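You operate a simulated robot arm through the tools that you are given. There is no shell and no other tool. Be economical: measure what you need, move in short steps, check, and stop when the job is done.

You are at the controls of a simulated robot arm. One attempt, no reset.

TASK
Put one of the sensor pockets from the top of the steel bench on the top of the low table. Put the plug-in block labelled "link" from the top of the low table on the top of the flats shelf and the plug-in block marked "speed" on the filter stand under the drain spout. Close the door. Put the brass pipe fitting from the top of the steel bench on the top of the blue tank. Take the steel nut and put it on the top of the low table. Do these in any order. Set down upright: plug-in block.

Only the result counts: the job must be done as asked and must still hold three seconds after the hand-in. Knocking over, shifting, dropping, spilling or breaking anything else fails it.

THE ROBOT
A 6-joint arm with a two-finger parallel gripper on a trunk, on a base that drives. Base frame: it is fixed to the floor where the robot stands at the start and does not move with it; the origin is under the middle of the robot, x ahead of it, y to its left, z up. Lengths are in m, angles in rad, forces in N, time in s.
Its first joint turns from -2.897 to 2.897 rad. Places, roughly: brass pipe fitting (5x4x4 cm) [1.4, 0.8, 0.9]; door [-4.4, 1.2, 1]; filter stand under the drain spout [-3.3, 2.2, 0.7]; plug-in block [-0.5, -1, 0.5]; sensor pocket (3x3x8 cm) [0.8, 0.1, 0.9]; steel nut (4x4x2 cm) [0.8, 0.5, 0.9]; top of the blue tank [-0.2, -3.3, 1.2]; top of the flats shelf (13x12 cm) [-4.22, -1.72, 0.6]; top of the low table [-0.5, -1, 0.6]. Payload 3.91 kg.
The TCP is the grasp point between the finger pads, 0.03 m short of the fingertips. In the tool frame z runs along the fingers and y along their closing line. The gripper opens to 0.11 m. The fingers are 0.02 m wide and 0.01 m thick; the gripper's body (0.048 by 0.112 m) begins 0.055 m behind the TCP.
Orientation is that of the tool frame in the base frame, as a unit quaternion [w, x, y, z]. With the fingers straight down and closing along the base's y, the tool's x points along the base's -x, its y along +y and its z along -z.

THE INTERFACE
- The arm moves only by the tool servo_tool. Its argument "deltas" is a list that holds one entry, the list of rows, each a list of 7 numbers: the shift along the base's x, y, z in units of 100 mm (1.0 is 100 mm), then the turn, a rotation vector about the base's x, y, z in units of 90 degrees (1.0 is 90 degrees), then the opening in per cent of the stroke, from 0 (shut) to 100 (fully open). In form: [[[dx, dy, dz, ax, ay, az, jaw], ...]]. A call has 1 to 20 rows; each row is the pose to reach, as a shift and turn from the pose commanded when the call began. A call with a number of a shift or a turn outside -1 to 1 is refused whole. A row lasts 0.2 s, in which the tool goes at most 0.05 m and 0.15 rad; a call with a longer step from one row to the next is refused whole, and so is a gripper value outside its range. Where a pose cannot be reached the arm comes as near as it can. A force on the tool above 40 N (or 10 N above the force at the start of the call, whichever is more), or a blocked arm, ends the call early, and 0.2 s more pass. The fingers move at their own pace (about 0.108 m/s each) and stop on an object; they squeeze with about 25 N. The grip force told is the motor's: it shows also when the fingers shut on nothing. Time passes only in rows, and 0.2 s behind the last, so rows that repeat a pose let the fingers close. It gives the time, the measured TCP pose, the force on the tool (base axes), the opening and the grip force at its end, in the units of the frame above (readings bear some noise), with the torque about the TCP (base axes, N m) and any sound that the robot's microphone picked up.
- Cameras (640 x 400 px; columns grow to the right, rows downward): "scene" is now at [-0.1525, -0.4479, 1.2379]; the picture's right is [0.00, -0.17, -0.99], its down [-0.98, -0.18, 0.03] and it looks along [-0.18, 0.97, -0.17] (base axes); focal length 214 px, centre (320, 200). "wrist" rides on the gripper at [0.072, 0.017, -0.103] in the tool frame; the picture's right is [-0.23, 0.97, 0.00], its down [-0.76, -0.18, -0.62] and it looks along [-0.61, -0.14, 0.78] (tool axes); focal length 222 px, centre (320, 200). There is no depth. A picture from a camera that has moved, and an enlarged one, comes with that camera's place and axes in the base frame and with its lens.
- snapshot(camera): a new picture of that camera. The clock stands still meanwhile.
- base_move(legs): drives the robot by 1 to 6 legs, each [ahead, left, turn to the left] in m, m and rad, along the robot's own axes; the way and the turn of a leg run together, so that a leg with both is an arc; at most 1.5 m and 3.142 rad a leg. The arm and the cameras ride along, it lands a little off, and it stops where it bumps. It gives what a move gives.
- head_to(pan, tilt): turns the head with the scene camera to pan (to the left, within 1.396 rad either way) and tilt (down, from -0.506 to 1.204), counted from straight ahead of the robot. It gives what a move gives.
- zoom(camera, box): a new picture of the part [left, top, right, bottom] of that camera's present view, enlarged. The clock stands still meanwhile.
- hand_in(): hands the job in; it is judged then, once.

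Work in short steps. Places have to be worked out from the pictures, the camera data and where the tool is seen: move nearer, look again, correct. Check each grasp and each placing, and mend what went wrong. You have 175 turns and 138 pictures in all, those below and enlarged ones among them. Open the gripper and draw the arm clear of the work before you hand the job in, unless the task says otherwise; then end with one line.

The tools are called after "Call:" by a JSON object that holds its "fn" and its "kwargs". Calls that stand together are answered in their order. servo_tool: Moves the arm, as the interface text tells. Its arguments: {"type":"object","properties":{"deltas":{"type":"array"}},"required":["deltas"]} The other tools are called the same way: base_move (legs) drives the base; head_to (pan, tilt) turns the head that bears the scene camera; snapshot (camera) takes a picture; zoom (camera, box) takes an enlarged picture of a part of a camera's view; hand_in () hands the job in.

At the start:

```text
t: 0.0
tcp_pos: [-0.2468, -0.539, 1.1253]
tool_rot: [0.0, -0.001, 1.0, 0.0]
force: [0.1, -0.3, -0.8]
torque: [0.0, 0.0, -0.04]
width: 0.1102
finger_force: 0.0
robot x, y, heading: [0.001, 0.0041, -0.002]
head pan, tilt: [1.4, 0.187]
```

scene: 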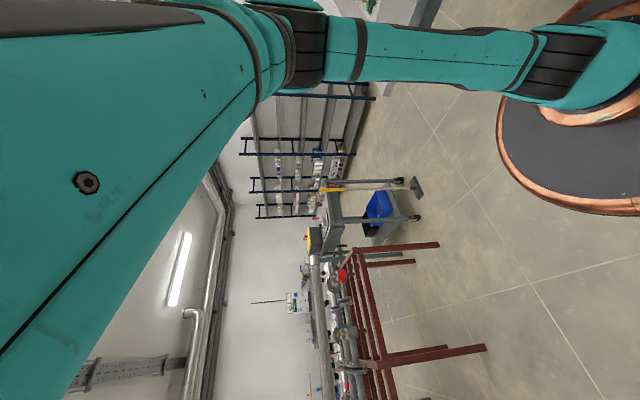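
wrist: 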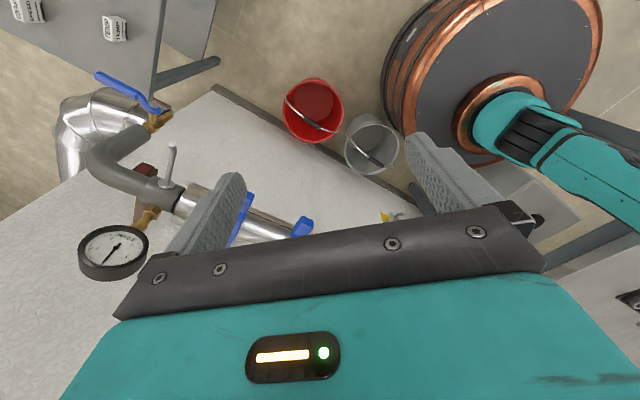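

I start by looking ahead of the robot, toward the steel bench.

Call:
{"fn": "head_to", "kwargs": {"pan": 0.4, "tilt": 0.4}}

Call:
{"fn": "snapshot", "kwargs": {"camera": "scene"}}

Call:
{"fn": "head_to", "kwargs": {"pan": -1.2, "tilt": 0.4}}

Call:
{"fn": "snapshot", "kwargs": {"camera": "scene"}}

```text
t: 1.3
tcp_pos: [-0.2463, -0.5387, 1.125]
tool_rot: [0.001, -0.001, 1.0, 0.001]
force: [-0.3, 0.2, 0.5]
torque: [0.0, 0.0, 0.0]
width: 0.1102
finger_force: 0.1
robot x, y, heading: [-0.0023, 0.0002, -0.0]
head pan, tilt: [0.4, 0.4]
```

```text
135 pictures are left
camera scene: at [-0.1724, -0.5035, 1.1684], right [0.0, -0.92, -0.39], down [-0.92, -0.15, 0.36], along [-0.39, 0.36, -0.85], focal length 214 px, centre (320, 200)
```

scene: 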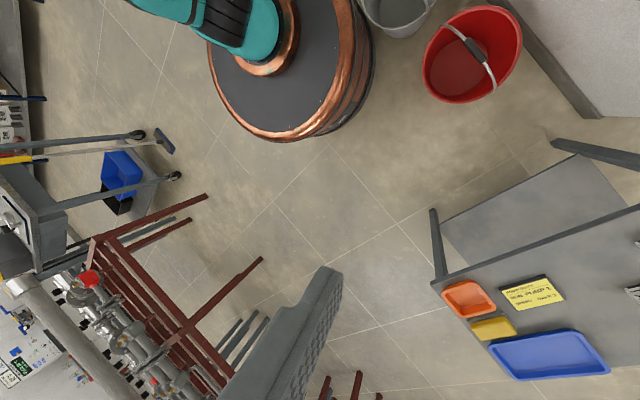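

```text
t: 2.9
tcp_pos: [-0.246, -0.5385, 1.1255]
tool_rot: [0.001, 0.0, 1.0, -0.001]
force: [-0.1, -0.3, 0.4]
torque: [0.01, 0.03, 0.02]
width: 0.1101
finger_force: 0.0
robot x, y, heading: [0.0005, -0.0033, -0.001]
head pan, tilt: [-1.201, 0.4]
```

```text
134 pictures are left
camera scene: at [-0.1724, -0.626, 1.2201], right [0.0, -0.36, 0.93], down [-0.92, 0.36, 0.14], along [-0.39, -0.86, -0.33], focal length 214 px, centre (320, 200)
```

scene: 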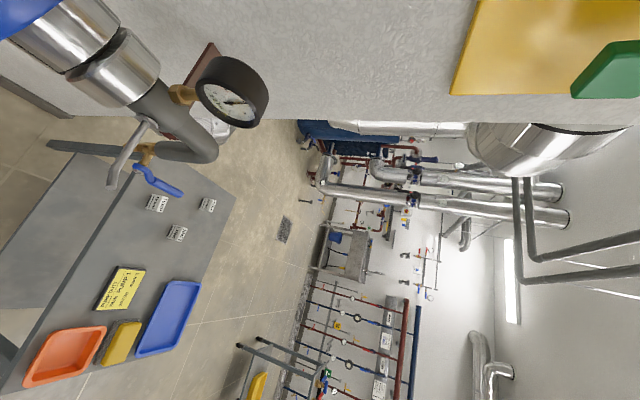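

The head camera rides with the tool (pan 0 looks down). I look toward +x and other directions to map the room.

Call:
{"fn": "head_to", "kwargs": {"pan": 0.9, "tilt": -0.5}}

Call:
{"fn": "snapshot", "kwargs": {"camera": "scene"}}

Call:
{"fn": "head_to", "kwargs": {"pan": 1.0, "tilt": 1.1}}

Call:
{"fn": "snapshot", "kwargs": {"camera": "scene"}}

Call:
{"fn": "head_to", "kwargs": {"pan": -0.5, "tilt": -0.2}}

Call:
{"fn": "snapshot", "kwargs": {"camera": "scene"}}

```text
t: 4.9
tcp_pos: [-0.2455, -0.5394, 1.1251]
tool_rot: [0.0, 0.0, 1.0, 0.0]
force: [-0.9, -0.7, 0.7]
torque: [0.01, -0.02, 0.01]
width: 0.11
finger_force: 0.0
robot x, y, heading: [-0.0003, 0.0007, 0.002]
head pan, tilt: [0.901, -0.499]
```

```text
133 pictures are left
camera scene: at [-0.0954, -0.4871, 1.212], right [0.0, -0.62, -0.78], down [-0.88, 0.37, -0.3], along [0.48, 0.69, -0.55], focal length 214 px, centre (320, 200)
```

scene: 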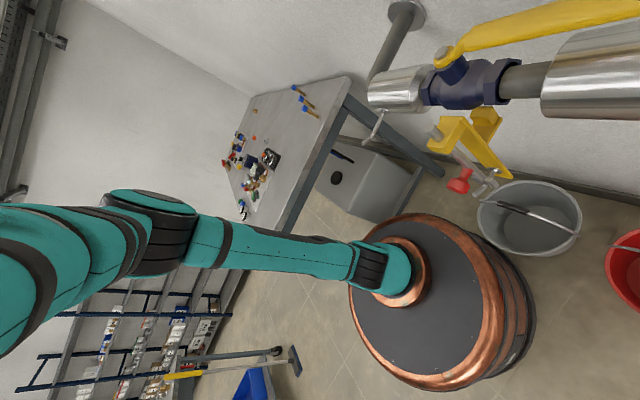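

```text
t: 6.6
tcp_pos: [-0.2458, -0.5395, 1.1252]
tool_rot: [0.0, 0.001, 1.0, 0.0]
force: [0.0, -0.5, 0.2]
torque: [-0.01, 0.0, 0.01]
width: 0.1098
finger_force: 0.0
robot x, y, heading: [0.0026, 0.0007, 0.001]
head pan, tilt: [1.0, 1.1]
```

```text
132 pictures are left
camera scene: at [-0.2293, -0.4865, 1.2195], right [0.0, -0.54, -0.84], down [-0.45, -0.75, 0.48], along [-0.89, 0.38, -0.25], focal length 214 px, centre (320, 200)
```

scene: 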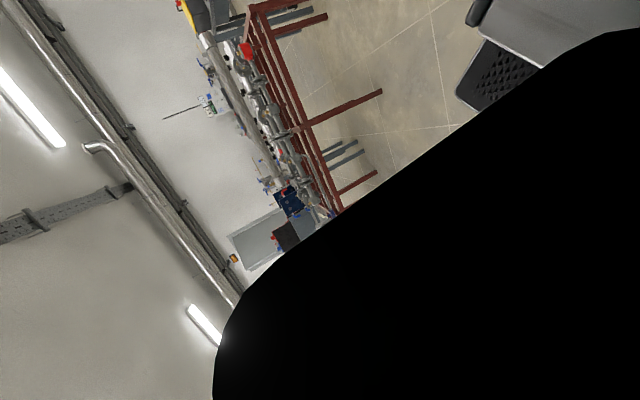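

```text
t: 8.2
tcp_pos: [-0.2454, -0.5393, 1.1256]
tool_rot: [0.001, 0.0, 1.0, 0.0]
force: [1.0, -0.7, -0.6]
torque: [0.01, -0.02, -0.03]
width: 0.1098
finger_force: 0.2
robot x, y, heading: [-0.0023, 0.0001, 0.0]
head pan, tilt: [-0.499, -0.201]
```

```text
131 pictures are left
camera scene: at [-0.1181, -0.5794, 1.1805], right [0.0, -0.88, 0.48], down [-0.98, -0.1, -0.17], along [0.2, -0.47, -0.86], focal length 214 px, centre (320, 200)
```

scene: 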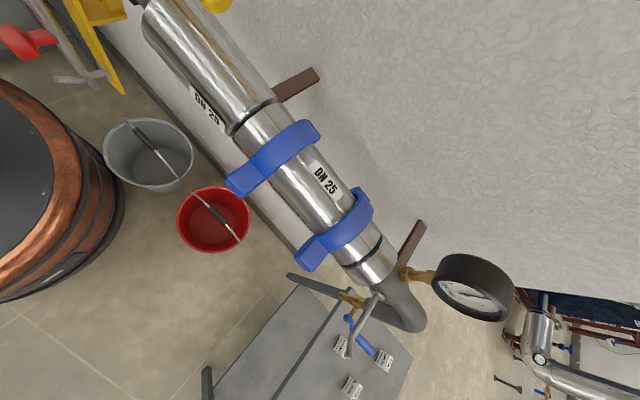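

The bench is on +x, a wall with pipes lies diagonally at the right, and the low table is behind it. I turn clockwise (away from the wall) so that the arm comes over the bench side, in steps.

Call:
{"fn": "base_move", "kwargs": {"legs": [[0, 0, -1.6], [0, 0, -1.0]]}}

Call:
{"fn": "head_to", "kwargs": {"pan": 0, "tilt": 0.9}}

Call:
{"fn": "snapshot", "kwargs": {"camera": "scene"}}

Call:
{"fn": "snapshot", "kwargs": {"camera": "wrist"}}

```text
t: 15.1
tcp_pos: [-0.0594, 0.5892, 1.1248]
tool_rot: [0.0, 0.965, 0.261, 0.0]
force: [0.5, 0.1, -0.5]
torque: [-0.02, 0.04, -0.02]
width: 0.1104
finger_force: 0.0
robot x, y, heading: [-0.0, 0.0027, -2.616]
head pan, tilt: [-0.499, -0.201]
```

```text
t: 16.4
tcp_pos: [-0.0605, 0.5897, 1.1261]
tool_rot: [0.0, 0.965, 0.261, 0.0]
force: [0.5, -0.1, 0.2]
torque: [-0.01, -0.01, -0.02]
width: 0.1099
finger_force: 0.1
robot x, y, heading: [0.0017, -0.0009, -2.612]
head pan, tilt: [0.0, 0.901]
```

```text
130 pictures are left
camera scene: at [-0.0849, 0.5737, 1.1781], right [-0.5, 0.86, 0.0], down [0.54, 0.31, 0.78], along [0.68, 0.39, -0.62], focal length 214 px, centre (320, 200)
```

scene: 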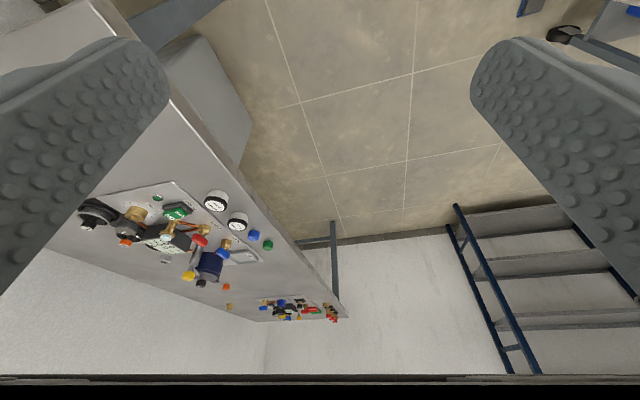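

```text
129 pictures are left
camera wrist: at [0.0114, 0.6118, 1.2278], right [0.29, -0.96, 0.0], down [-0.75, -0.23, 0.62], along [-0.6, -0.18, -0.78], focal length 222 px, centre (320, 200)
```

wrist: 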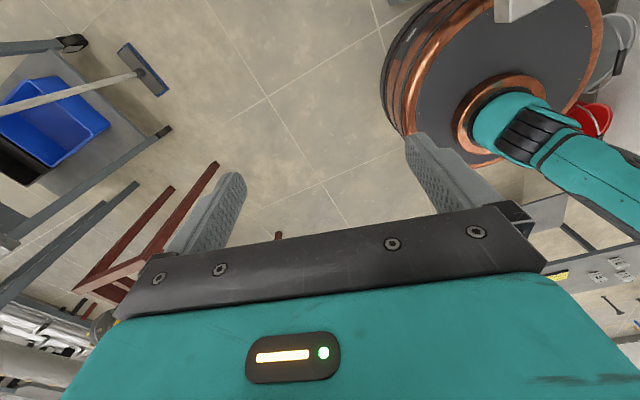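

The bench is diagonal in the base frame, its end facing the robot. I raise the tool by 10 cm and swing it over the bench.

Call:
{"fn": "servo_tool", "kwargs": {"deltas": [[[0, 0, 0.5, 0, 0, 0, 100], [0, 0, 1.0, 0, 0, 0, 100]]]}}

Call:
{"fn": "base_move", "kwargs": {"legs": [[0, 0, -0.9]]}}

Call:
{"fn": "head_to", "kwargs": {"pan": 0, "tilt": 0.7}}

Call:
{"fn": "snapshot", "kwargs": {"camera": "scene"}}

Call:
{"fn": "snapshot", "kwargs": {"camera": "wrist"}}

```text
t: 17.0
tcp_pos: [-0.0569, 0.5886, 1.2274]
tool_rot: [0.0, 0.965, 0.261, 0.0]
force: [0.6, 0.2, -0.9]
torque: [0.0, 0.02, -0.01]
width: 0.1097
finger_force: 0.2
robot x, y, heading: [0.0005, -0.003, -2.62]
head pan, tilt: [0.0, 0.901]
```

```text
t: 19.7
tcp_pos: [0.4264, 0.4083, 1.2275]
tool_rot: [0.0, 0.982, -0.187, -0.001]
force: [-0.6, -0.8, 0.0]
torque: [0.02, -0.03, 0.05]
width: 0.1102
finger_force: 0.1
robot x, y, heading: [-0.0024, -0.0024, 2.766]
head pan, tilt: [0.0, 0.901]
```

```text
t: 20.4
tcp_pos: [0.4261, 0.4097, 1.2285]
tool_rot: [0.001, 0.983, -0.186, 0.0]
force: [1.0, 0.0, 0.4]
torque: [-0.03, 0.01, 0.02]
width: 0.1101
finger_force: 0.0
robot x, y, heading: [-0.0012, 0.0027, 2.766]
head pan, tilt: [0.0, 0.7]
```

```text
128 pictures are left
camera scene: at [0.3841, 0.4259, 1.2712], right [0.37, 0.93, 0.0], down [0.71, -0.28, 0.64], along [0.6, -0.24, -0.76], focal length 214 px, centre (320, 200)
```

scene: 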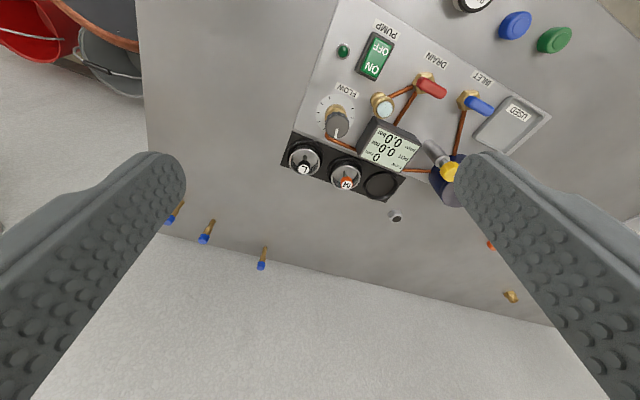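

```text
127 pictures are left
camera wrist: at [0.4874, 0.3679, 1.3303], right [-0.57, -0.82, 0.0], down [-0.64, 0.44, 0.62], along [-0.51, 0.35, -0.78], focal length 222 px, centre (320, 200)
```

wrist: 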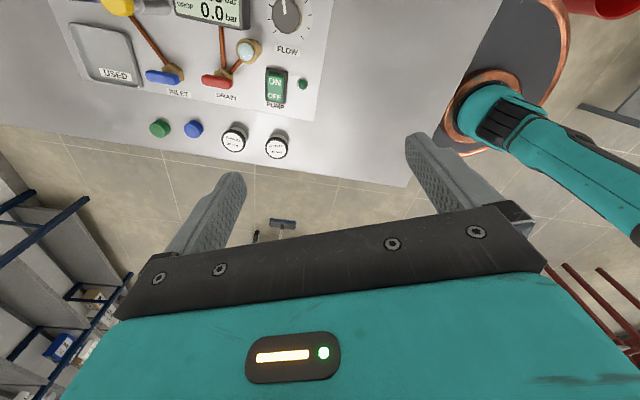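

I can see three pockets (blue tips), the nut near the pump panel, and the brass fitting further along. I zoom in to measure them more accurately.

Call:
{"fn": "zoom", "kwargs": {"camera": "scene", "box": [150, 180, 310, 280]}}

Call:
{"fn": "zoom", "kwargs": {"camera": "scene", "box": [360, 180, 440, 230]}}

```text
4.00 times, centred on (230, 230) of scene
camera zoom: at [0.3841, 0.4259, 1.2712], right [0.37, 0.93, 0.0], down [0.71, -0.28, 0.64], along [0.6, -0.24, -0.76], focal length 858 px, centre (680, 80)
```

zoom: 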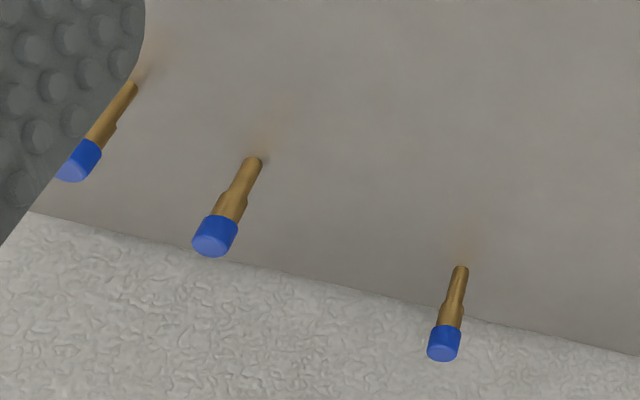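

```text
8.00 times, centred on (400, 205) of scene
camera zoom: at [0.3841, 0.4259, 1.2712], right [0.37, 0.93, 0.0], down [0.71, -0.28, 0.64], along [0.6, -0.24, -0.76], focal length 1716 px, centre (-320, 160)
```

zoom: 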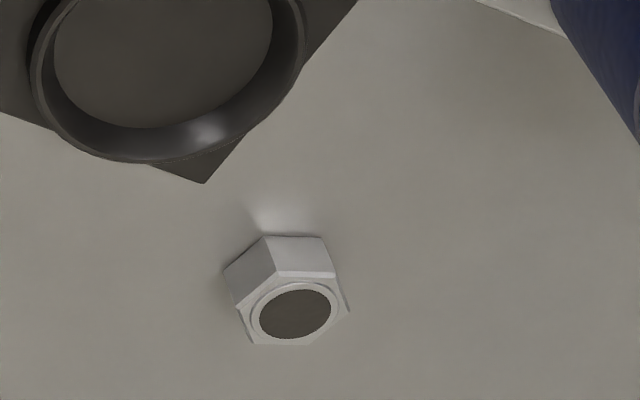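

Bench top is at z≈0.823; the far pocket stands at about (0.861, 0.039), top 0.903; the nut is at (0.869, 0.467). I turn so the arm points at the far pocket.

Call:
{"fn": "base_move", "kwargs": {"legs": [[0, 0, -0.73]]}}

Call:
{"fn": "head_to", "kwargs": {"pan": 0, "tilt": 0.5}}

Call:
{"fn": "snapshot", "kwargs": {"camera": "scene"}}

```text
t: 22.7
tcp_pos: [0.5904, 0.0318, 1.2268]
tool_rot: [0.001, 0.856, -0.517, 0.0]
force: [-0.1, -0.2, -0.8]
torque: [-0.02, -0.02, 0.0]
width: 0.1101
finger_force: 0.0
robot x, y, heading: [0.0026, -0.0001, 2.054]
head pan, tilt: [0.0, 0.7]
```

```text
t: 23.5
tcp_pos: [0.5898, 0.032, 1.2273]
tool_rot: [0.0, 0.856, -0.518, 0.0]
force: [-0.4, 0.4, -0.3]
torque: [0.03, -0.01, 0.02]
width: 0.1101
finger_force: 0.1
robot x, y, heading: [-0.0002, 0.0012, 2.056]
head pan, tilt: [0.0, 0.499]
```

```text
124 pictures are left
camera scene: at [0.5612, 0.0876, 1.2651], right [0.88, 0.47, 0.0], down [0.41, -0.78, 0.48], along [0.22, -0.42, -0.88], focal length 214 px, centre (320, 200)
```

scene: 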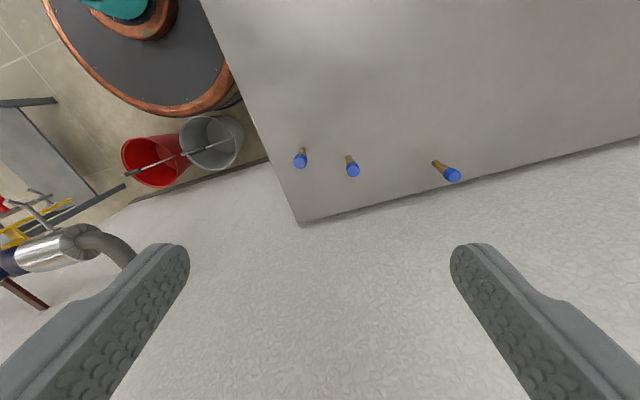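

Combining the two views puts the bench top at z≈0.866 and this pocket at (0.817, 0.074). I approach in three shifts and look down along the fingers.

Call:
{"fn": "servo_tool", "kwargs": {"deltas": [[[0.38, 0.07, -0.3, 0, 0, 0, 100], [0.757, 0.14, -0.6, 0, 0, 0, 100]]]}}

Call:
{"fn": "servo_tool", "kwargs": {"deltas": [[[0.38, 0.07, -0.3, 0, 0, 0, 100], [0.757, 0.14, -0.6, 0, 0, 0, 100]]]}}

Call:
{"fn": "servo_tool", "kwargs": {"deltas": [[[0.38, 0.07, -0.3, 0, 0, 0, 100], [0.757, 0.14, -0.6, 0, 0, 0, 100]]]}}

Call:
{"fn": "head_to", "kwargs": {"pan": 0, "tilt": 0}}

Call:
{"fn": "snapshot", "kwargs": {"camera": "scene"}}

```text
t: 24.1
tcp_pos: [0.6666, 0.0456, 1.1703]
tool_rot: [0.0, 0.856, -0.517, 0.001]
force: [-1.1, -0.2, 0.7]
torque: [0.02, -0.06, 0.02]
width: 0.1096
finger_force: 0.1
robot x, y, heading: [-0.0008, 0.0011, 2.056]
head pan, tilt: [0.0, 0.499]
```

```text
t: 24.7
tcp_pos: [0.7431, 0.0594, 1.1087]
tool_rot: [0.0, 0.856, -0.517, 0.001]
force: [-0.1, 0.2, 0.6]
torque: [0.0, -0.07, -0.01]
width: 0.11
finger_force: 0.1
robot x, y, heading: [-0.0029, -0.0003, 2.058]
head pan, tilt: [0.0, 0.499]
```

```text
t: 25.3
tcp_pos: [0.8171, 0.0734, 1.0498]
tool_rot: [-0.001, 0.856, -0.516, 0.001]
force: [-0.5, -1.0, 2.3]
torque: [0.02, -0.04, -0.01]
width: 0.1102
finger_force: 0.0
robot x, y, heading: [-0.0019, 0.0025, 2.06]
head pan, tilt: [0.0, 0.499]
```

```text
t: 26.2
tcp_pos: [0.8155, 0.0736, 1.0479]
tool_rot: [0.0, 0.856, -0.517, 0.001]
force: [0.9, 0.8, -0.1]
torque: [0.04, 0.02, 0.01]
width: 0.1099
finger_force: 0.0
robot x, y, heading: [-0.0013, -0.0003, 2.055]
head pan, tilt: [0.0, 0.0]
```

```text
123 pictures are left
camera scene: at [0.7654, 0.1703, 1.0862], right [0.88, 0.47, 0.0], down [0.47, -0.88, 0.0], along [0.0, 0.0, -1.0], focal length 214 px, centre (320, 200)
```

scene: 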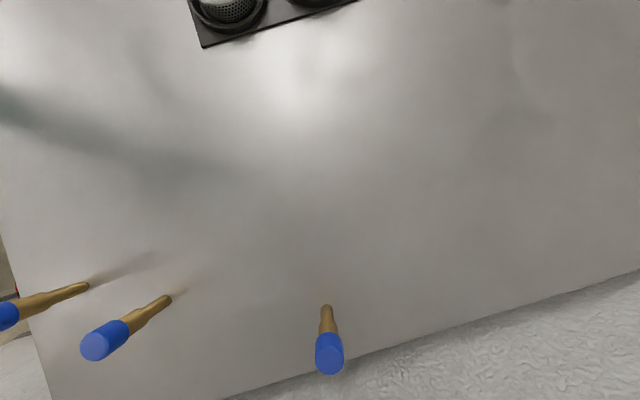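

Straight-down view confirms the pocket at (0.823, 0.074). I descend to z≈0.90 and close.

Call:
{"fn": "servo_tool", "kwargs": {"deltas": [[[0.07, 0, -0.4, 0, 0, 0, 100], [0.07, 0, -0.75, 0, 0, 0, 100]]]}}

Call:
{"fn": "servo_tool", "kwargs": {"deltas": [[[0, 0, -0.4, 0, 0, 0, 100], [0, 0, -0.72, 0, 0, 0, 100], [0, 0, -0.72, 0, 0, 0, 0], [0, 0, -0.72, 0, 0, 0, 0], [0, 0, -0.72, 0, 0, 0, 0], [0, 0, -0.72, 0, 0, 0, 0]]]}}

```text
t: 26.8
tcp_pos: [0.8226, 0.0722, 0.9732]
tool_rot: [-0.001, 0.856, -0.516, 0.0]
force: [0.1, 0.4, -0.7]
torque: [0.02, -0.05, -0.01]
width: 0.1098
finger_force: 0.0
robot x, y, heading: [-0.0027, 0.0027, 2.055]
head pan, tilt: [0.0, 0.0]
```

```text
t: 28.2
tcp_pos: [0.8227, 0.0736, 0.9006]
tool_rot: [0.0, 0.856, -0.517, -0.001]
force: [-0.4, -0.4, -0.3]
torque: [-0.01, 0.01, -0.03]
width: 0.0207
finger_force: 25.0
robot x, y, heading: [-0.0012, -0.0013, 2.052]
head pan, tilt: [0.0, 0.0]
```

The pocket is held (2 cm grip). I lift and retract it, then drive clear of the bench and turn counterclockwise so the arm comes over the low table.

Call:
{"fn": "servo_tool", "kwargs": {"deltas": [[[0, 0, 0.45, 0, 0, 0, 0], [0, 0, 0.95, 0, 0, 0, 0]]]}}

Call:
{"fn": "servo_tool", "kwargs": {"deltas": [[[-0.35, 0, 0.35, 0, 0, 0, 0], [-0.7, 0, 0.7, 0, 0, 0, 0], [-0.95, 0, 0.95, 0, 0, 0, 0]]]}}

Call:
{"fn": "servo_tool", "kwargs": {"deltas": [[[-0.4, 0, 0.2, 0, 0, 0, 0], [-0.8, 0, 0.4, 0, 0, 0, 0], [-0.95, 0, 0.5, 0, 0, 0, 0]]]}}

Call:
{"fn": "base_move", "kwargs": {"legs": [[-0.06, 0.426, 0], [0, 0, 2.3], [0, 0, 2.2]]}}

Call:
{"fn": "head_to", "kwargs": {"pan": 0, "tilt": 0.4}}

Call:
{"fn": "snapshot", "kwargs": {"camera": "scene"}}

Call:
{"fn": "snapshot", "kwargs": {"camera": "wrist"}}

```text
t: 28.8
tcp_pos: [0.8253, 0.0734, 0.9978]
tool_rot: [0.0, 0.856, -0.516, 0.0]
force: [-13.0, 6.1, -4.3]
torque: [-0.4, -1.36, -1.0]
width: 0.0205
finger_force: 25.1
robot x, y, heading: [0.001, -0.0021, 2.054]
head pan, tilt: [0.0, 0.0]
```

```text
t: 29.6
tcp_pos: [0.732, 0.073, 1.0913]
tool_rot: [0.001, 0.856, -0.517, 0.0]
force: [1.7, -0.4, -1.2]
torque: [0.02, 0.07, -0.01]
width: 0.0207
finger_force: 24.9
robot x, y, heading: [0.0019, 0.0013, 2.06]
head pan, tilt: [0.0, 0.0]
```

```text
t: 30.4
tcp_pos: [0.6346, 0.0735, 1.1405]
tool_rot: [-0.001, 0.856, -0.516, 0.0]
force: [0.6, -0.2, -0.7]
torque: [-0.02, 0.0, -0.01]
width: 0.0208
finger_force: 25.7
robot x, y, heading: [-0.0015, -0.0012, 2.051]
head pan, tilt: [0.0, 0.0]
```

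```text
t: 43.7
tcp_pos: [-0.4201, -0.8893, 1.1414]
tool_rot: [0.0, -0.13, 0.992, 0.0]
force: [0.5, -0.7, 0.0]
torque: [-0.01, 0.02, 0.0]
width: 0.0205
finger_force: 25.1
robot x, y, heading: [-0.3507, -0.25, 0.262]
head pan, tilt: [0.0, 0.0]
```

```text
t: 44.6
tcp_pos: [-0.4203, -0.8889, 1.1404]
tool_rot: [0.001, -0.131, 0.991, 0.0]
force: [-0.5, -0.2, -1.1]
torque: [0.0, 0.03, 0.0]
width: 0.0203
finger_force: 25.2
robot x, y, heading: [-0.3484, -0.254, 0.264]
head pan, tilt: [0.0, 0.4]
```

```text
122 pictures are left
camera scene: at [-0.3492, -0.8698, 1.1765], right [0.26, -0.97, 0.0], down [-0.89, -0.24, 0.39], along [-0.38, -0.1, -0.92], focal length 214 px, centre (320, 200)
```

scene: 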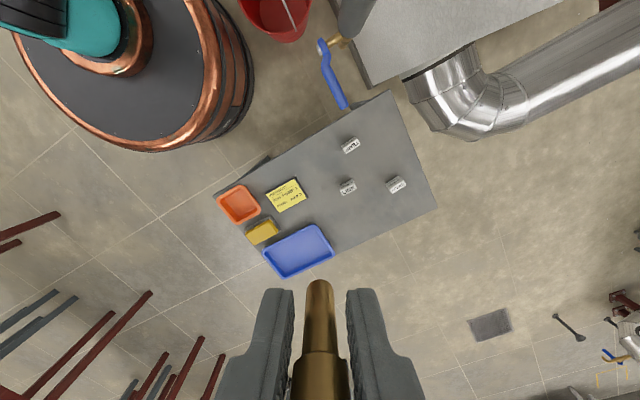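

```text
121 pictures are left
camera wrist: at [-0.4949, -0.8899, 1.2433], right [-0.03, 1.0, 0.0], down [0.78, 0.03, 0.62], along [0.62, 0.02, -0.78], focal length 222 px, centre (320, 200)
```

wrist: 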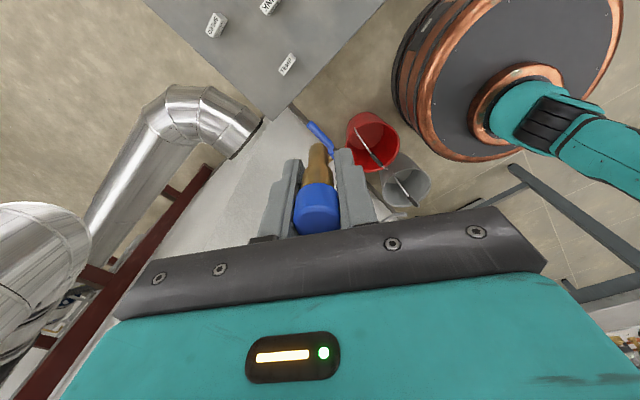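

The low table is seen from above, with three labelled blocks, a note, trays and a sponge. I zoom in to read labels and the note and to measure.

Call:
{"fn": "zoom", "kwargs": {"camera": "scene", "box": [320, 120, 448, 200]}}

Call:
{"fn": "zoom", "kwargs": {"camera": "scene", "box": [210, 170, 338, 250]}}

Call:
{"fn": "zoom", "kwargs": {"camera": "wrist", "box": [170, 0, 330, 100]}}

```text
5.00 times, centred on (384, 160) of scene
camera zoom: at [-0.3492, -0.8698, 1.1765], right [0.26, -0.97, 0.0], down [-0.89, -0.24, 0.39], along [-0.38, -0.1, -0.92], focal length 1072 px, centre (0, 400)
```

zoom: 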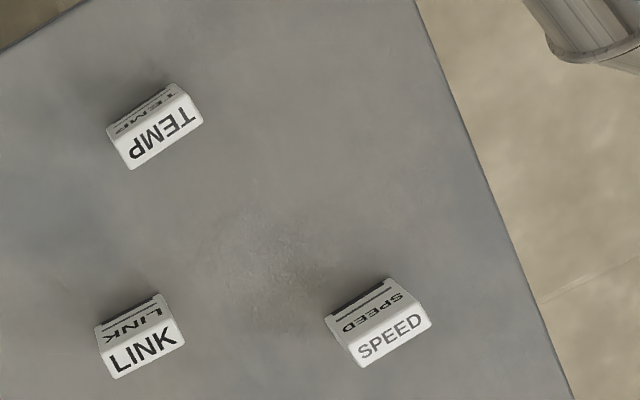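

```text
5.00 times, centred on (274, 210) of scene
camera zoom: at [-0.3492, -0.8698, 1.1765], right [0.26, -0.97, 0.0], down [-0.89, -0.24, 0.39], along [-0.38, -0.1, -0.92], focal length 1072 px, centre (550, 150)
```

zoom: 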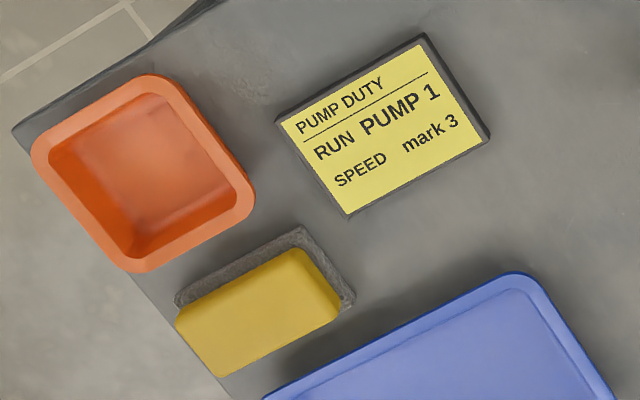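

```text
4.00 times, centred on (250, 50) of wrist
camera zoom: at [-0.4949, -0.8899, 1.2433], right [-0.03, 1.0, 0.0], down [0.78, 0.03, 0.62], along [0.62, 0.02, -0.78], focal length 888 px, centre (600, 800)
```

zoom: 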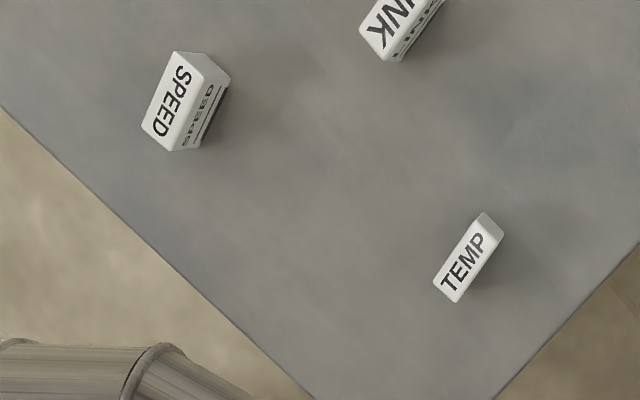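

Blocks LINK, SPEED and TEMP are identified. I'll set the pocket down at about (-0.50, -0.89), free of everything, descending in stages.

Call:
{"fn": "servo_tool", "kwargs": {"deltas": [[[-0.3, 0, -0.3, 0, 0, 0, 0], [-0.6, 0, -0.6, 0, 0, 0, 0], [-0.8, 0, -1.0, 0, 0, 0, 0]]]}}

Call:
{"fn": "servo_tool", "kwargs": {"deltas": [[[0, 0, -0.5, 0, 0, 0, 0], [0, 0, -1.0, 0, 0, 0, 0]]]}}

Call:
{"fn": "servo_tool", "kwargs": {"deltas": [[[0, 0, -0.5, 0, 0, 0, 0], [0, 0, -1.0, 0, 0, 0, 0]]]}}

Call:
{"fn": "servo_tool", "kwargs": {"deltas": [[[0, 0, -0.5, 0, 0, 0, 0], [0, 0, -1.0, 0, 0, 0, 0]]]}}

Call:
{"fn": "snapshot", "kwargs": {"camera": "scene"}}

Call:
{"fn": "snapshot", "kwargs": {"camera": "wrist"}}

```text
t: 45.4
tcp_pos: [-0.5011, -0.8876, 1.0405]
tool_rot: [0.001, -0.13, 0.991, 0.001]
force: [-0.1, -0.7, 0.5]
torque: [-0.01, 0.0, 0.01]
width: 0.0206
finger_force: 24.9
robot x, y, heading: [-0.3542, -0.2526, 0.255]
head pan, tilt: [0.0, 0.4]
```

```text
t: 46.0
tcp_pos: [-0.5011, -0.8873, 0.9421]
tool_rot: [0.0, -0.131, 0.991, 0.0]
force: [0.0, 0.5, -0.4]
torque: [-0.02, 0.03, 0.0]
width: 0.0205
finger_force: 24.8
robot x, y, heading: [-0.3538, -0.2498, 0.262]
head pan, tilt: [0.0, 0.4]
```

```text
t: 46.6
tcp_pos: [-0.5014, -0.8862, 0.8419]
tool_rot: [0.0, -0.131, 0.991, 0.001]
force: [0.3, 0.7, -0.4]
torque: [-0.03, -0.01, 0.02]
width: 0.0206
finger_force: 25.6
robot x, y, heading: [-0.3511, -0.2532, 0.265]
head pan, tilt: [0.0, 0.4]
```

```text
t: 47.2
tcp_pos: [-0.5021, -0.8879, 0.7407]
tool_rot: [-0.001, -0.131, 0.991, -0.001]
force: [-0.2, -0.3, -0.2]
torque: [-0.03, 0.02, -0.03]
width: 0.0203
finger_force: 25.2
robot x, y, heading: [-0.3494, -0.255, 0.261]
head pan, tilt: [0.0, 0.4]
```

```text
117 pictures are left
camera scene: at [-0.4316, -0.8691, 0.7757], right [0.26, -0.97, 0.0], down [-0.89, -0.24, 0.39], along [-0.38, -0.1, -0.92], focal length 214 px, centre (320, 200)
```

scene: 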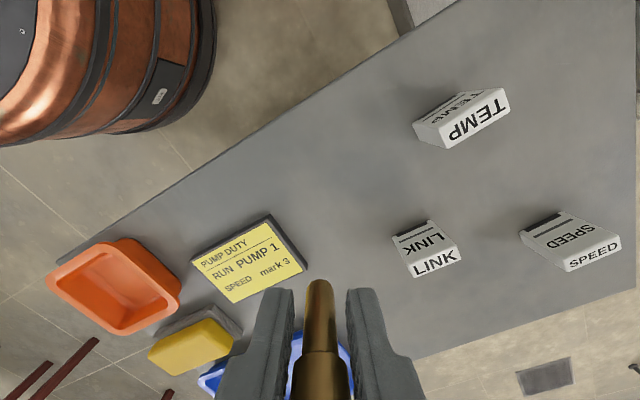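

```text
116 pictures are left
camera wrist: at [-0.5772, -0.8891, 0.8426], right [-0.03, 1.0, 0.0], down [0.78, 0.03, 0.62], along [0.62, 0.02, -0.78], focal length 222 px, centre (320, 200)
```

wrist: 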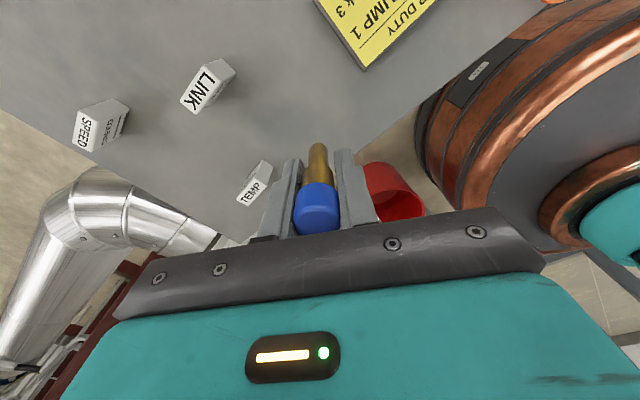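

Table top estimated z≈0.58. I lower to just above contact, then creep.

Call:
{"fn": "servo_tool", "kwargs": {"deltas": [[[0, 0, -0.4, 0, 0, 0, 0], [0, 0, -0.7, 0, 0, 0, 0], [0, 0, -0.9, 0, 0, 0, 0], [0, 0, -1.0, 0, 0, 0, 0]]]}}

Call:
{"fn": "servo_tool", "kwargs": {"deltas": [[[0, 0, -0.05, 0, 0, 0, 0], [0, 0, -0.08, 0, 0, 0, 0], [0, 0, -0.11, 0, 0, 0, 0], [0, 0, -0.14, 0, 0, 0, 0], [0, 0, -0.17, 0, 0, 0, 0]]]}}

Call:
{"fn": "zoom", "kwargs": {"camera": "wrist", "box": [200, 100, 440, 250]}}

```text
t: 48.2
tcp_pos: [-0.5004, -0.8877, 0.6404]
tool_rot: [0.0, -0.131, 0.991, 0.0]
force: [0.1, -0.4, -0.1]
torque: [0.01, -0.01, 0.01]
width: 0.0205
finger_force: 25.3
robot x, y, heading: [-0.3516, -0.2498, 0.264]
head pan, tilt: [0.0, 0.4]
```

```text
t: 49.4
tcp_pos: [-0.4992, -0.8874, 0.6236]
tool_rot: [0.001, -0.131, 0.991, 0.0]
force: [-0.2, 0.0, 0.0]
torque: [0.0, -0.03, 0.05]
width: 0.0207
finger_force: 25.3
robot x, y, heading: [-0.3497, -0.2544, 0.259]
head pan, tilt: [0.0, 0.4]
```

```text
2.67 times, centred on (320, 175) of wrist
camera zoom: at [-0.5743, -0.8905, 0.726], right [-0.03, 1.0, 0.0], down [0.78, 0.02, 0.62], along [0.62, 0.02, -0.78], focal length 592 px, centre (320, 267)
```

zoom: 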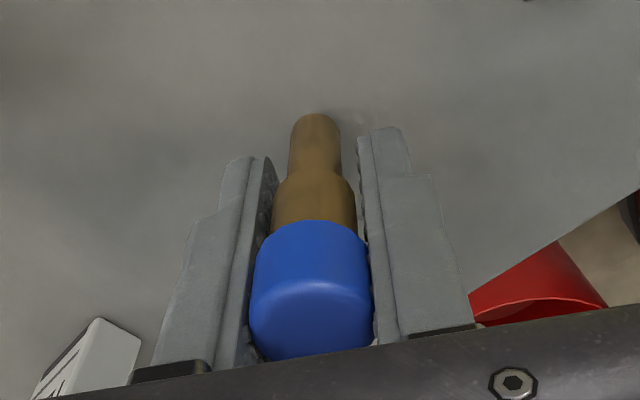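

No contact yet, but it's close. I creep further down in 2 mm rows.

Call:
{"fn": "servo_tool", "kwargs": {"deltas": [[[0, 0, -0.02, 0, 0, 0, 0], [0, 0, -0.04, 0, 0, 0, 0], [0, 0, -0.06, 0, 0, 0, 0], [0, 0, -0.06, 0, 0, 0, 0]]]}}

Call:
{"fn": "servo_tool", "kwargs": {"deltas": [[[0, 0, -0.02, 0, 0, 0, 0], [0, 0, -0.04, 0, 0, 0, 0], [0, 0, -0.06, 0, 0, 0, 0], [0, 0, -0.06, 0, 0, 0, 0]]]}}

```text
t: 50.4
tcp_pos: [-0.5001, -0.8871, 0.618]
tool_rot: [0.0, -0.13, 0.991, -0.001]
force: [1.2, -1.5, 21.1]
torque: [-0.03, 0.05, -0.02]
width: 0.0209
finger_force: 24.6
robot x, y, heading: [-0.3499, -0.2513, 0.271]
head pan, tilt: [0.0, 0.4]
```

```text
t: 51.4
tcp_pos: [-0.4997, -0.8887, 0.6133]
tool_rot: [0.0, -0.13, 0.992, 0.0]
force: [0.2, -3.6, 21.7]
torque: [-0.16, 0.08, 0.03]
width: 0.0205
finger_force: 25.2
robot x, y, heading: [-0.3511, -0.2549, 0.26]
head pan, tilt: [0.0, 0.4]
```

Contact made (21 N). I release and rise straight up, then check.

Call:
{"fn": "servo_tool", "kwargs": {"deltas": [[[0, 0, 0.03, 0, 0, 0, 40], [0, 0, 0.03, 0, 0, 0, 40], [0, 0, 0.03, 0, 0, 0, 40], [0, 0, 0.4, 0, 0, 0, 40], [0, 0, 0.8, 0, 0, 0, 40], [0, 0, 1.0, 0, 0, 0, 40]]]}}

Call:
{"fn": "head_to", "kwargs": {"pan": 0, "tilt": 0}}

Call:
{"fn": "snapshot", "kwargs": {"camera": "scene"}}

```text
t: 52.8
tcp_pos: [-0.5003, -0.8861, 0.713]
tool_rot: [0.0, -0.13, 0.991, 0.001]
force: [-1.1, -0.4, 0.5]
torque: [0.01, 0.02, 0.02]
width: 0.0442
finger_force: 0.0
robot x, y, heading: [-0.3522, -0.248, 0.258]
head pan, tilt: [0.0, 0.4]
```

```text
t: 53.6
tcp_pos: [-0.5001, -0.8865, 0.713]
tool_rot: [0.0, -0.13, 0.991, -0.001]
force: [0.5, 0.1, -0.5]
torque: [-0.02, 0.01, 0.0]
width: 0.044
finger_force: 0.0
robot x, y, heading: [-0.349, -0.2522, 0.261]
head pan, tilt: [0.0, 0.0]
```

```text
114 pictures are left
camera scene: at [-0.3938, -0.8585, 0.7509], right [0.26, -0.97, 0.0], down [-0.97, -0.26, 0.0], along [0.0, 0.0, -1.0], focal length 214 px, centre (320, 200)
```

scene: 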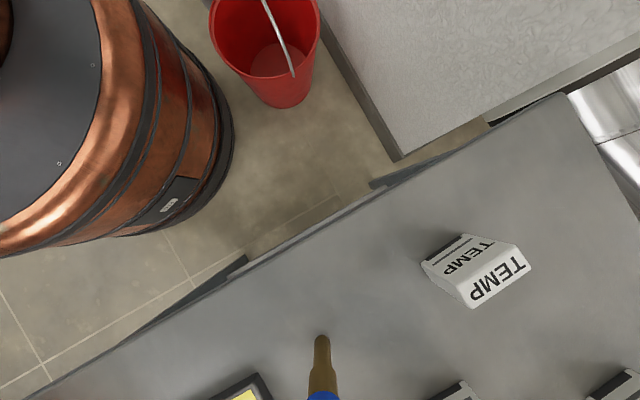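

The pocket stands upright. Next, the LINK block at about (-0.526, -1.003): I move above it, turn the fingers to its long axis and open.

Call:
{"fn": "servo_tool", "kwargs": {"deltas": [[[0, 0, 0.4, 0, 0, 0, 40], [-0.1, -0.3, 0.5, 0, 0, 0.09, 60], [-0.2, -0.7, 0.5, 0, 0, 0.18, 90], [-0.26, -1.0, 0.5, 0, 0, 0.2, 90]]]}}

Call:
{"fn": "servo_tool", "kwargs": {"deltas": [[[0, -0.16, 0, 0, 0, 0, 90]]]}}

Call:
{"fn": "head_to", "kwargs": {"pan": 0, "tilt": 0.6}}

Call:
{"fn": "snapshot", "kwargs": {"camera": "scene"}}

Call:
{"fn": "snapshot", "kwargs": {"camera": "wrist"}}

```text
t: 54.6
tcp_pos: [-0.5247, -0.9865, 0.7625]
tool_rot: [0.001, -0.285, 0.959, 0.0]
force: [0.8, 0.1, 0.2]
torque: [0.01, -0.01, 0.0]
width: 0.0991
finger_force: 0.1
robot x, y, heading: [-0.3472, -0.2538, 0.264]
head pan, tilt: [0.0, 0.0]
```

```text
t: 55.0
tcp_pos: [-0.5235, -1.0037, 0.7623]
tool_rot: [0.0, -0.284, 0.959, 0.0]
force: [0.5, 0.6, 0.4]
torque: [0.01, 0.0, 0.02]
width: 0.0989
finger_force: 0.1
robot x, y, heading: [-0.3511, -0.2532, 0.261]
head pan, tilt: [0.0, 0.0]
```

```text
t: 56.0
tcp_pos: [-0.5255, -1.0036, 0.763]
tool_rot: [0.0, -0.285, 0.959, 0.0]
force: [-1.0, 0.3, -0.1]
torque: [0.01, -0.04, 0.01]
width: 0.0991
finger_force: 0.2
robot x, y, heading: [-0.351, -0.255, 0.264]
head pan, tilt: [0.0, 0.6]
```

```text
113 pictures are left
camera scene: at [-0.4787, -0.9737, 0.8026], right [0.54, -0.84, 0.0], down [-0.69, -0.45, 0.56], along [-0.47, -0.31, -0.83], focal length 214 px, centre (320, 200)
```

scene: 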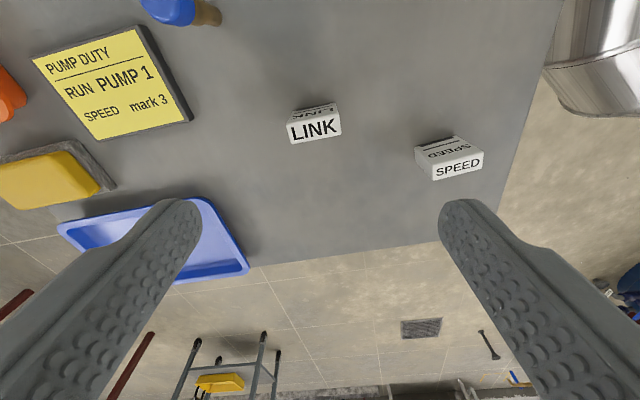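

```text
112 pictures are left
camera wrist: at [-0.5955, -1.0277, 0.8652], right [-0.34, 0.94, 0.0], down [0.74, 0.27, 0.62], along [0.59, 0.21, -0.78], focal length 222 px, centre (320, 200)
```

wrist: 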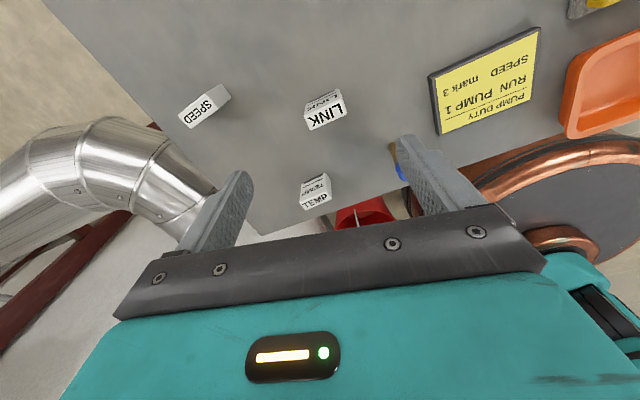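

LINK triangulates to (-0.526, -0.998), top z≈0.61. I zoom to read its yaw.

Call:
{"fn": "zoom", "kwargs": {"camera": "scene", "box": [272, 90, 352, 140]}}

```text
8.00 times, centred on (312, 115) of scene
camera zoom: at [-0.4787, -0.9737, 0.8026], right [0.54, -0.84, 0.0], down [-0.69, -0.45, 0.56], along [-0.47, -0.31, -0.83], focal length 1716 px, centre (384, 880)
```

zoom: 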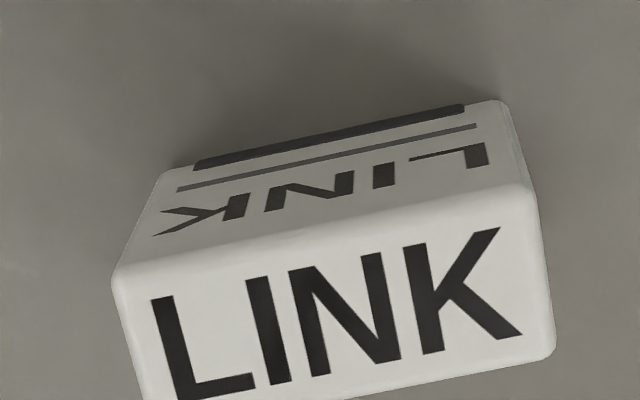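

Block is ~4.5 cm long at yaw 133°. I turn the fingers 10° more, descend over it and grip its ends.

Call:
{"fn": "servo_tool", "kwargs": {"deltas": [[[0, 0.05, -0.3, 0, 0, 0.08, 90], [0, 0.05, -0.7, 0, 0, 0.11, 90]]]}}

Call:
{"fn": "servo_tool", "kwargs": {"deltas": [[[0, 0, -0.4, 0, 0, 0, 90], [0, 0, -0.77, 0, 0, 0, 90], [0, 0, -0.77, 0, 0, 0, 0], [0, 0, -0.77, 0, 0, 0, 0], [0, 0, -0.77, 0, 0, 0, 0], [0, 0, -0.77, 0, 0, 0, 0]]]}}

Call:
{"fn": "snapshot", "kwargs": {"camera": "wrist"}}

```text
t: 56.6
tcp_pos: [-0.5263, -0.9993, 0.6936]
tool_rot: [0.0, -0.365, 0.931, 0.0]
force: [-0.2, 0.3, 0.8]
torque: [0.0, -0.01, -0.01]
width: 0.0993
finger_force: 0.0
robot x, y, heading: [-0.3512, -0.2517, 0.261]
head pan, tilt: [0.0, 0.6]
```

```text
t: 58.0
tcp_pos: [-0.5256, -0.998, 0.615]
tool_rot: [0.0, -0.365, 0.931, 0.0]
force: [0.4, -0.2, 0.1]
torque: [-0.04, -0.03, 0.02]
width: 0.0437
finger_force: 25.3
robot x, y, heading: [-0.3562, -0.2519, 0.26]
head pan, tilt: [0.0, 0.6]
```

```text
110 pictures are left
camera wrist: at [-0.5905, -1.0346, 0.7167], right [-0.5, 0.87, 0.0], down [0.68, 0.39, 0.62], along [0.54, 0.31, -0.78], focal length 222 px, centre (320, 200)
```

wrist: 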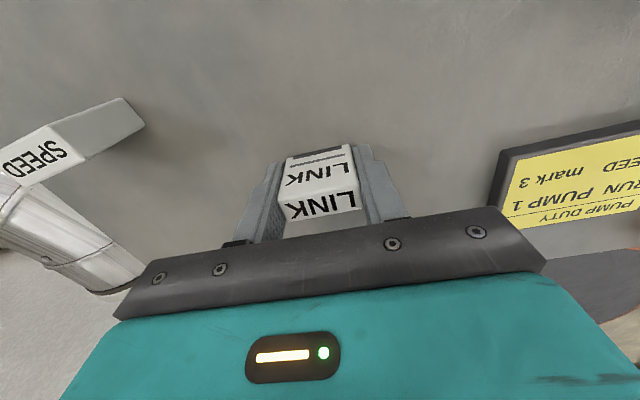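

LINK is held. I lift and then look toward the flats shelf to plan the drive.

Call:
{"fn": "servo_tool", "kwargs": {"deltas": [[[0, 0, 0.4, 0, 0, 0, 0], [0, 0, 0.9, 0, 0, 0, 0], [0, 0, 1.0, 0, 0, 0, 0]]]}}

Call:
{"fn": "servo_tool", "kwargs": {"deltas": [[[0, 0.1, 0.5, 0, 0, 0, 0], [0, 0.3, 1.0, 0, 0, 0, 0]]]}}

Call:
{"fn": "servo_tool", "kwargs": {"deltas": [[[0, 0.2, 0.5, 0, 0, 0, 0], [0, 0.5, 0.9, 0, 0, 0, 0], [0, 0.7, 1.0, 0, 0, 0, 0]]]}}

Call:
{"fn": "servo_tool", "kwargs": {"deltas": [[[0, 0.2, 0.5, 0, 0, 0, 0], [0, 0.5, 0.9, 0, 0, 0, 0], [0, 0.7, 1.0, 0, 0, 0, 0]]]}}

Call:
{"fn": "head_to", "kwargs": {"pan": 0, "tilt": 1.2}}

Call:
{"fn": "snapshot", "kwargs": {"camera": "scene"}}

Call:
{"fn": "head_to", "kwargs": {"pan": -1.0, "tilt": 0.7}}

Call:
{"fn": "snapshot", "kwargs": {"camera": "scene"}}

Call:
{"fn": "head_to", "kwargs": {"pan": 1.0, "tilt": 0.7}}

Call:
{"fn": "snapshot", "kwargs": {"camera": "scene"}}

```text
t: 58.9
tcp_pos: [-0.5259, -0.998, 0.7149]
tool_rot: [0.0, -0.366, 0.931, -0.001]
force: [-0.2, 0.7, -0.6]
torque: [0.0, 0.03, -0.02]
width: 0.0434
finger_force: 25.1
robot x, y, heading: [-0.3506, -0.2547, 0.261]
head pan, tilt: [0.0, 0.6]
```

```text
refused: row 1 steps farther than a row can; nothing moved
```

```text
refused: row 1 steps farther than a row can; nothing moved
```

```text
refused: row 1 steps farther than a row can; nothing moved
```

```text
t: 59.9
tcp_pos: [-0.527, -0.9978, 0.7142]
tool_rot: [0.0, -0.366, 0.931, 0.0]
force: [0.5, 0.1, -1.4]
torque: [0.0, -0.01, -0.02]
width: 0.0435
finger_force: 24.6
robot x, y, heading: [-0.3492, -0.2505, 0.264]
head pan, tilt: [0.0, 1.201]
```

```text
109 pictures are left
camera scene: at [-0.5184, -0.9911, 0.7869], right [0.68, -0.73, 0.0], down [-0.27, -0.25, 0.93], along [-0.68, -0.63, -0.36], focal length 214 px, centre (320, 200)
```

scene: 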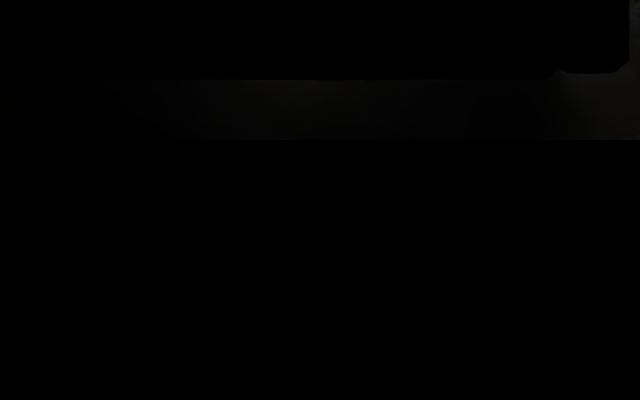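

```text
t: 61.1
tcp_pos: [-0.5273, -0.9987, 0.7146]
tool_rot: [0.0, -0.366, 0.931, 0.0]
force: [0.5, 0.1, -0.4]
torque: [0.02, -0.01, 0.0]
width: 0.0432
finger_force: 25.4
robot x, y, heading: [-0.3509, -0.252, 0.262]
head pan, tilt: [-1.0, 0.7]
```

```text
108 pictures are left
camera scene: at [-0.4435, -1.0191, 0.797], right [0.37, -0.4, 0.84], down [-0.93, -0.12, 0.35], along [-0.03, -0.91, -0.41], focal length 214 px, centre (320, 200)
```

scene: 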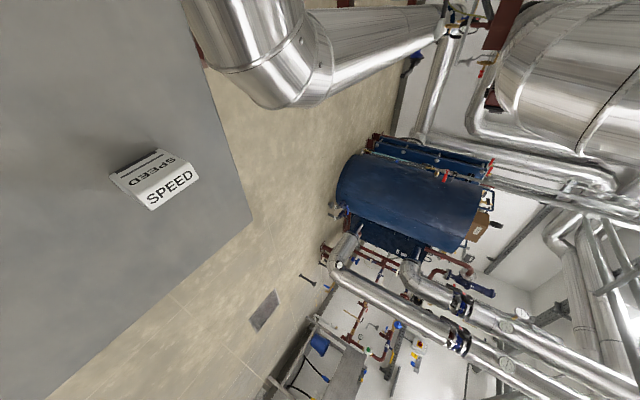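

```text
t: 63.0
tcp_pos: [-0.526, -0.997, 0.7145]
tool_rot: [0.0, -0.367, 0.93, 0.001]
force: [0.9, 0.0, -0.5]
torque: [-0.02, 0.02, 0.02]
width: 0.0432
finger_force: 25.2
robot x, y, heading: [-0.35, -0.2537, 0.265]
head pan, tilt: [1.0, 0.7]
```

```text
107 pictures are left
camera scene: at [-0.5407, -0.9143, 0.797], right [0.37, -0.4, -0.84], down [-0.19, -0.92, 0.35], along [-0.91, 0.03, -0.41], focal length 214 px, centre (320, 200)
```

scene: 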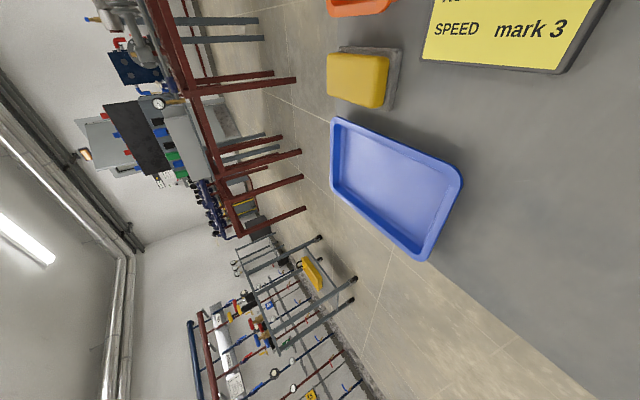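

I lift further (pure z), drive clear of the table toward open floor, and look again from there.

Call:
{"fn": "servo_tool", "kwargs": {"deltas": [[[0, 0, 0.5, 0, 0, 0, 0], [0, 0, 1.0, 0, 0, 0, 0]]]}}

Call:
{"fn": "servo_tool", "kwargs": {"deltas": [[[0, 0, 0.5, 0, 0, 0, 0], [0, 0, 1.0, 0, 0, 0, 0]]]}}

Call:
{"fn": "servo_tool", "kwargs": {"deltas": [[[0, 0, 0.5, 0, 0, 0, 0], [0, 0, 1.0, 0, 0, 0, 0]]]}}

Call:
{"fn": "base_move", "kwargs": {"legs": [[-0.944, 0.147, 0]]}}

Call:
{"fn": "head_to", "kwargs": {"pan": 1.3, "tilt": 0.4}}

Call:
{"fn": "snapshot", "kwargs": {"camera": "scene"}}

Call:
{"fn": "head_to", "kwargs": {"pan": 1.1, "tilt": 0.85}}

Call:
{"fn": "snapshot", "kwargs": {"camera": "scene"}}

```text
t: 63.6
tcp_pos: [-0.5251, -0.9991, 0.8148]
tool_rot: [0.0, -0.365, 0.931, 0.0]
force: [0.0, -0.1, -1.1]
torque: [0.0, -0.02, 0.01]
width: 0.0436
finger_force: 25.0
robot x, y, heading: [-0.3501, -0.2495, 0.262]
head pan, tilt: [1.0, 0.7]
```

```text
t: 64.2
tcp_pos: [-0.5228, -0.9991, 0.915]
tool_rot: [0.001, -0.366, 0.931, 0.0]
force: [0.5, -0.1, -0.5]
torque: [-0.01, 0.02, 0.01]
width: 0.0432
finger_force: 25.1
robot x, y, heading: [-0.3497, -0.2552, 0.261]
head pan, tilt: [1.0, 0.7]
```

```text
t: 64.8
tcp_pos: [-0.525, -0.9996, 1.0153]
tool_rot: [0.0, -0.366, 0.931, 0.0]
force: [-0.4, -0.4, -0.8]
torque: [0.0, -0.03, -0.06]
width: 0.0435
finger_force: 24.9
robot x, y, heading: [-0.3501, -0.2531, 0.261]
head pan, tilt: [1.0, 0.7]
```

```text
t: 69.9
tcp_pos: [-1.4881, -1.1002, 1.0157]
tool_rot: [0.0, -0.363, 0.932, 0.0]
force: [-0.1, 0.7, -0.6]
torque: [0.03, 0.0, -0.03]
width: 0.0434
finger_force: 24.5
robot x, y, heading: [-1.315, -0.354, 0.258]
head pan, tilt: [1.0, 0.7]
```

```text
t: 70.7
tcp_pos: [-1.4871, -1.1006, 1.0152]
tool_rot: [0.001, -0.364, 0.932, 0.0]
force: [-0.3, 0.1, -0.2]
torque: [-0.01, 0.0, -0.01]
width: 0.0436
finger_force: 25.0
robot x, y, heading: [-1.3141, -0.3554, 0.257]
head pan, tilt: [1.3, 0.4]
```

```text
106 pictures are left
camera scene: at [-1.4937, -0.9868, 1.1189], right [0.18, -0.2, -0.96], down [-0.42, -0.9, 0.1], along [-0.89, 0.39, -0.25], focal length 214 px, centre (320, 200)
```

scene: 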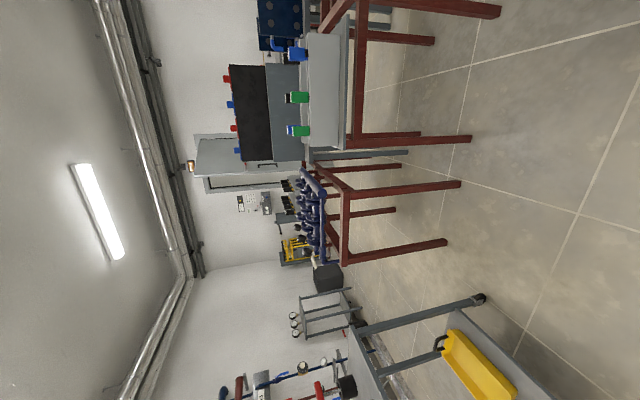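

```text
t: 71.6
tcp_pos: [-1.4878, -1.1002, 1.0163]
tool_rot: [0.0, -0.364, 0.931, 0.0]
force: [0.0, 0.4, 0.0]
torque: [0.04, -0.01, 0.03]
width: 0.0436
finger_force: 25.0
robot x, y, heading: [-1.3146, -0.3571, 0.253]
head pan, tilt: [1.1, 0.85]
```

```text
105 pictures are left
camera scene: at [-1.5091, -1.0276, 1.1083], right [0.31, -0.33, -0.89], down [-0.03, -0.94, 0.34], along [-0.95, -0.08, -0.3], focal length 214 px, centre (320, 200)
```

scene: 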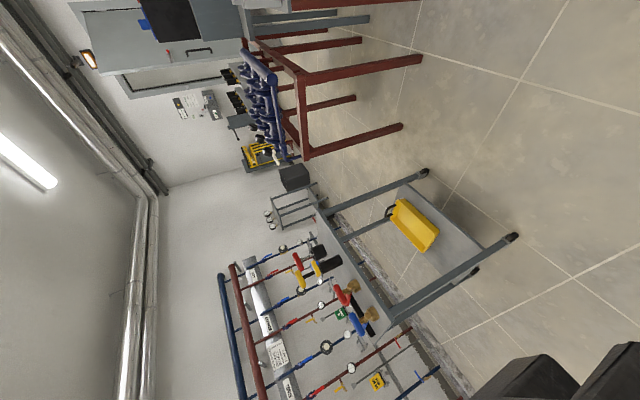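

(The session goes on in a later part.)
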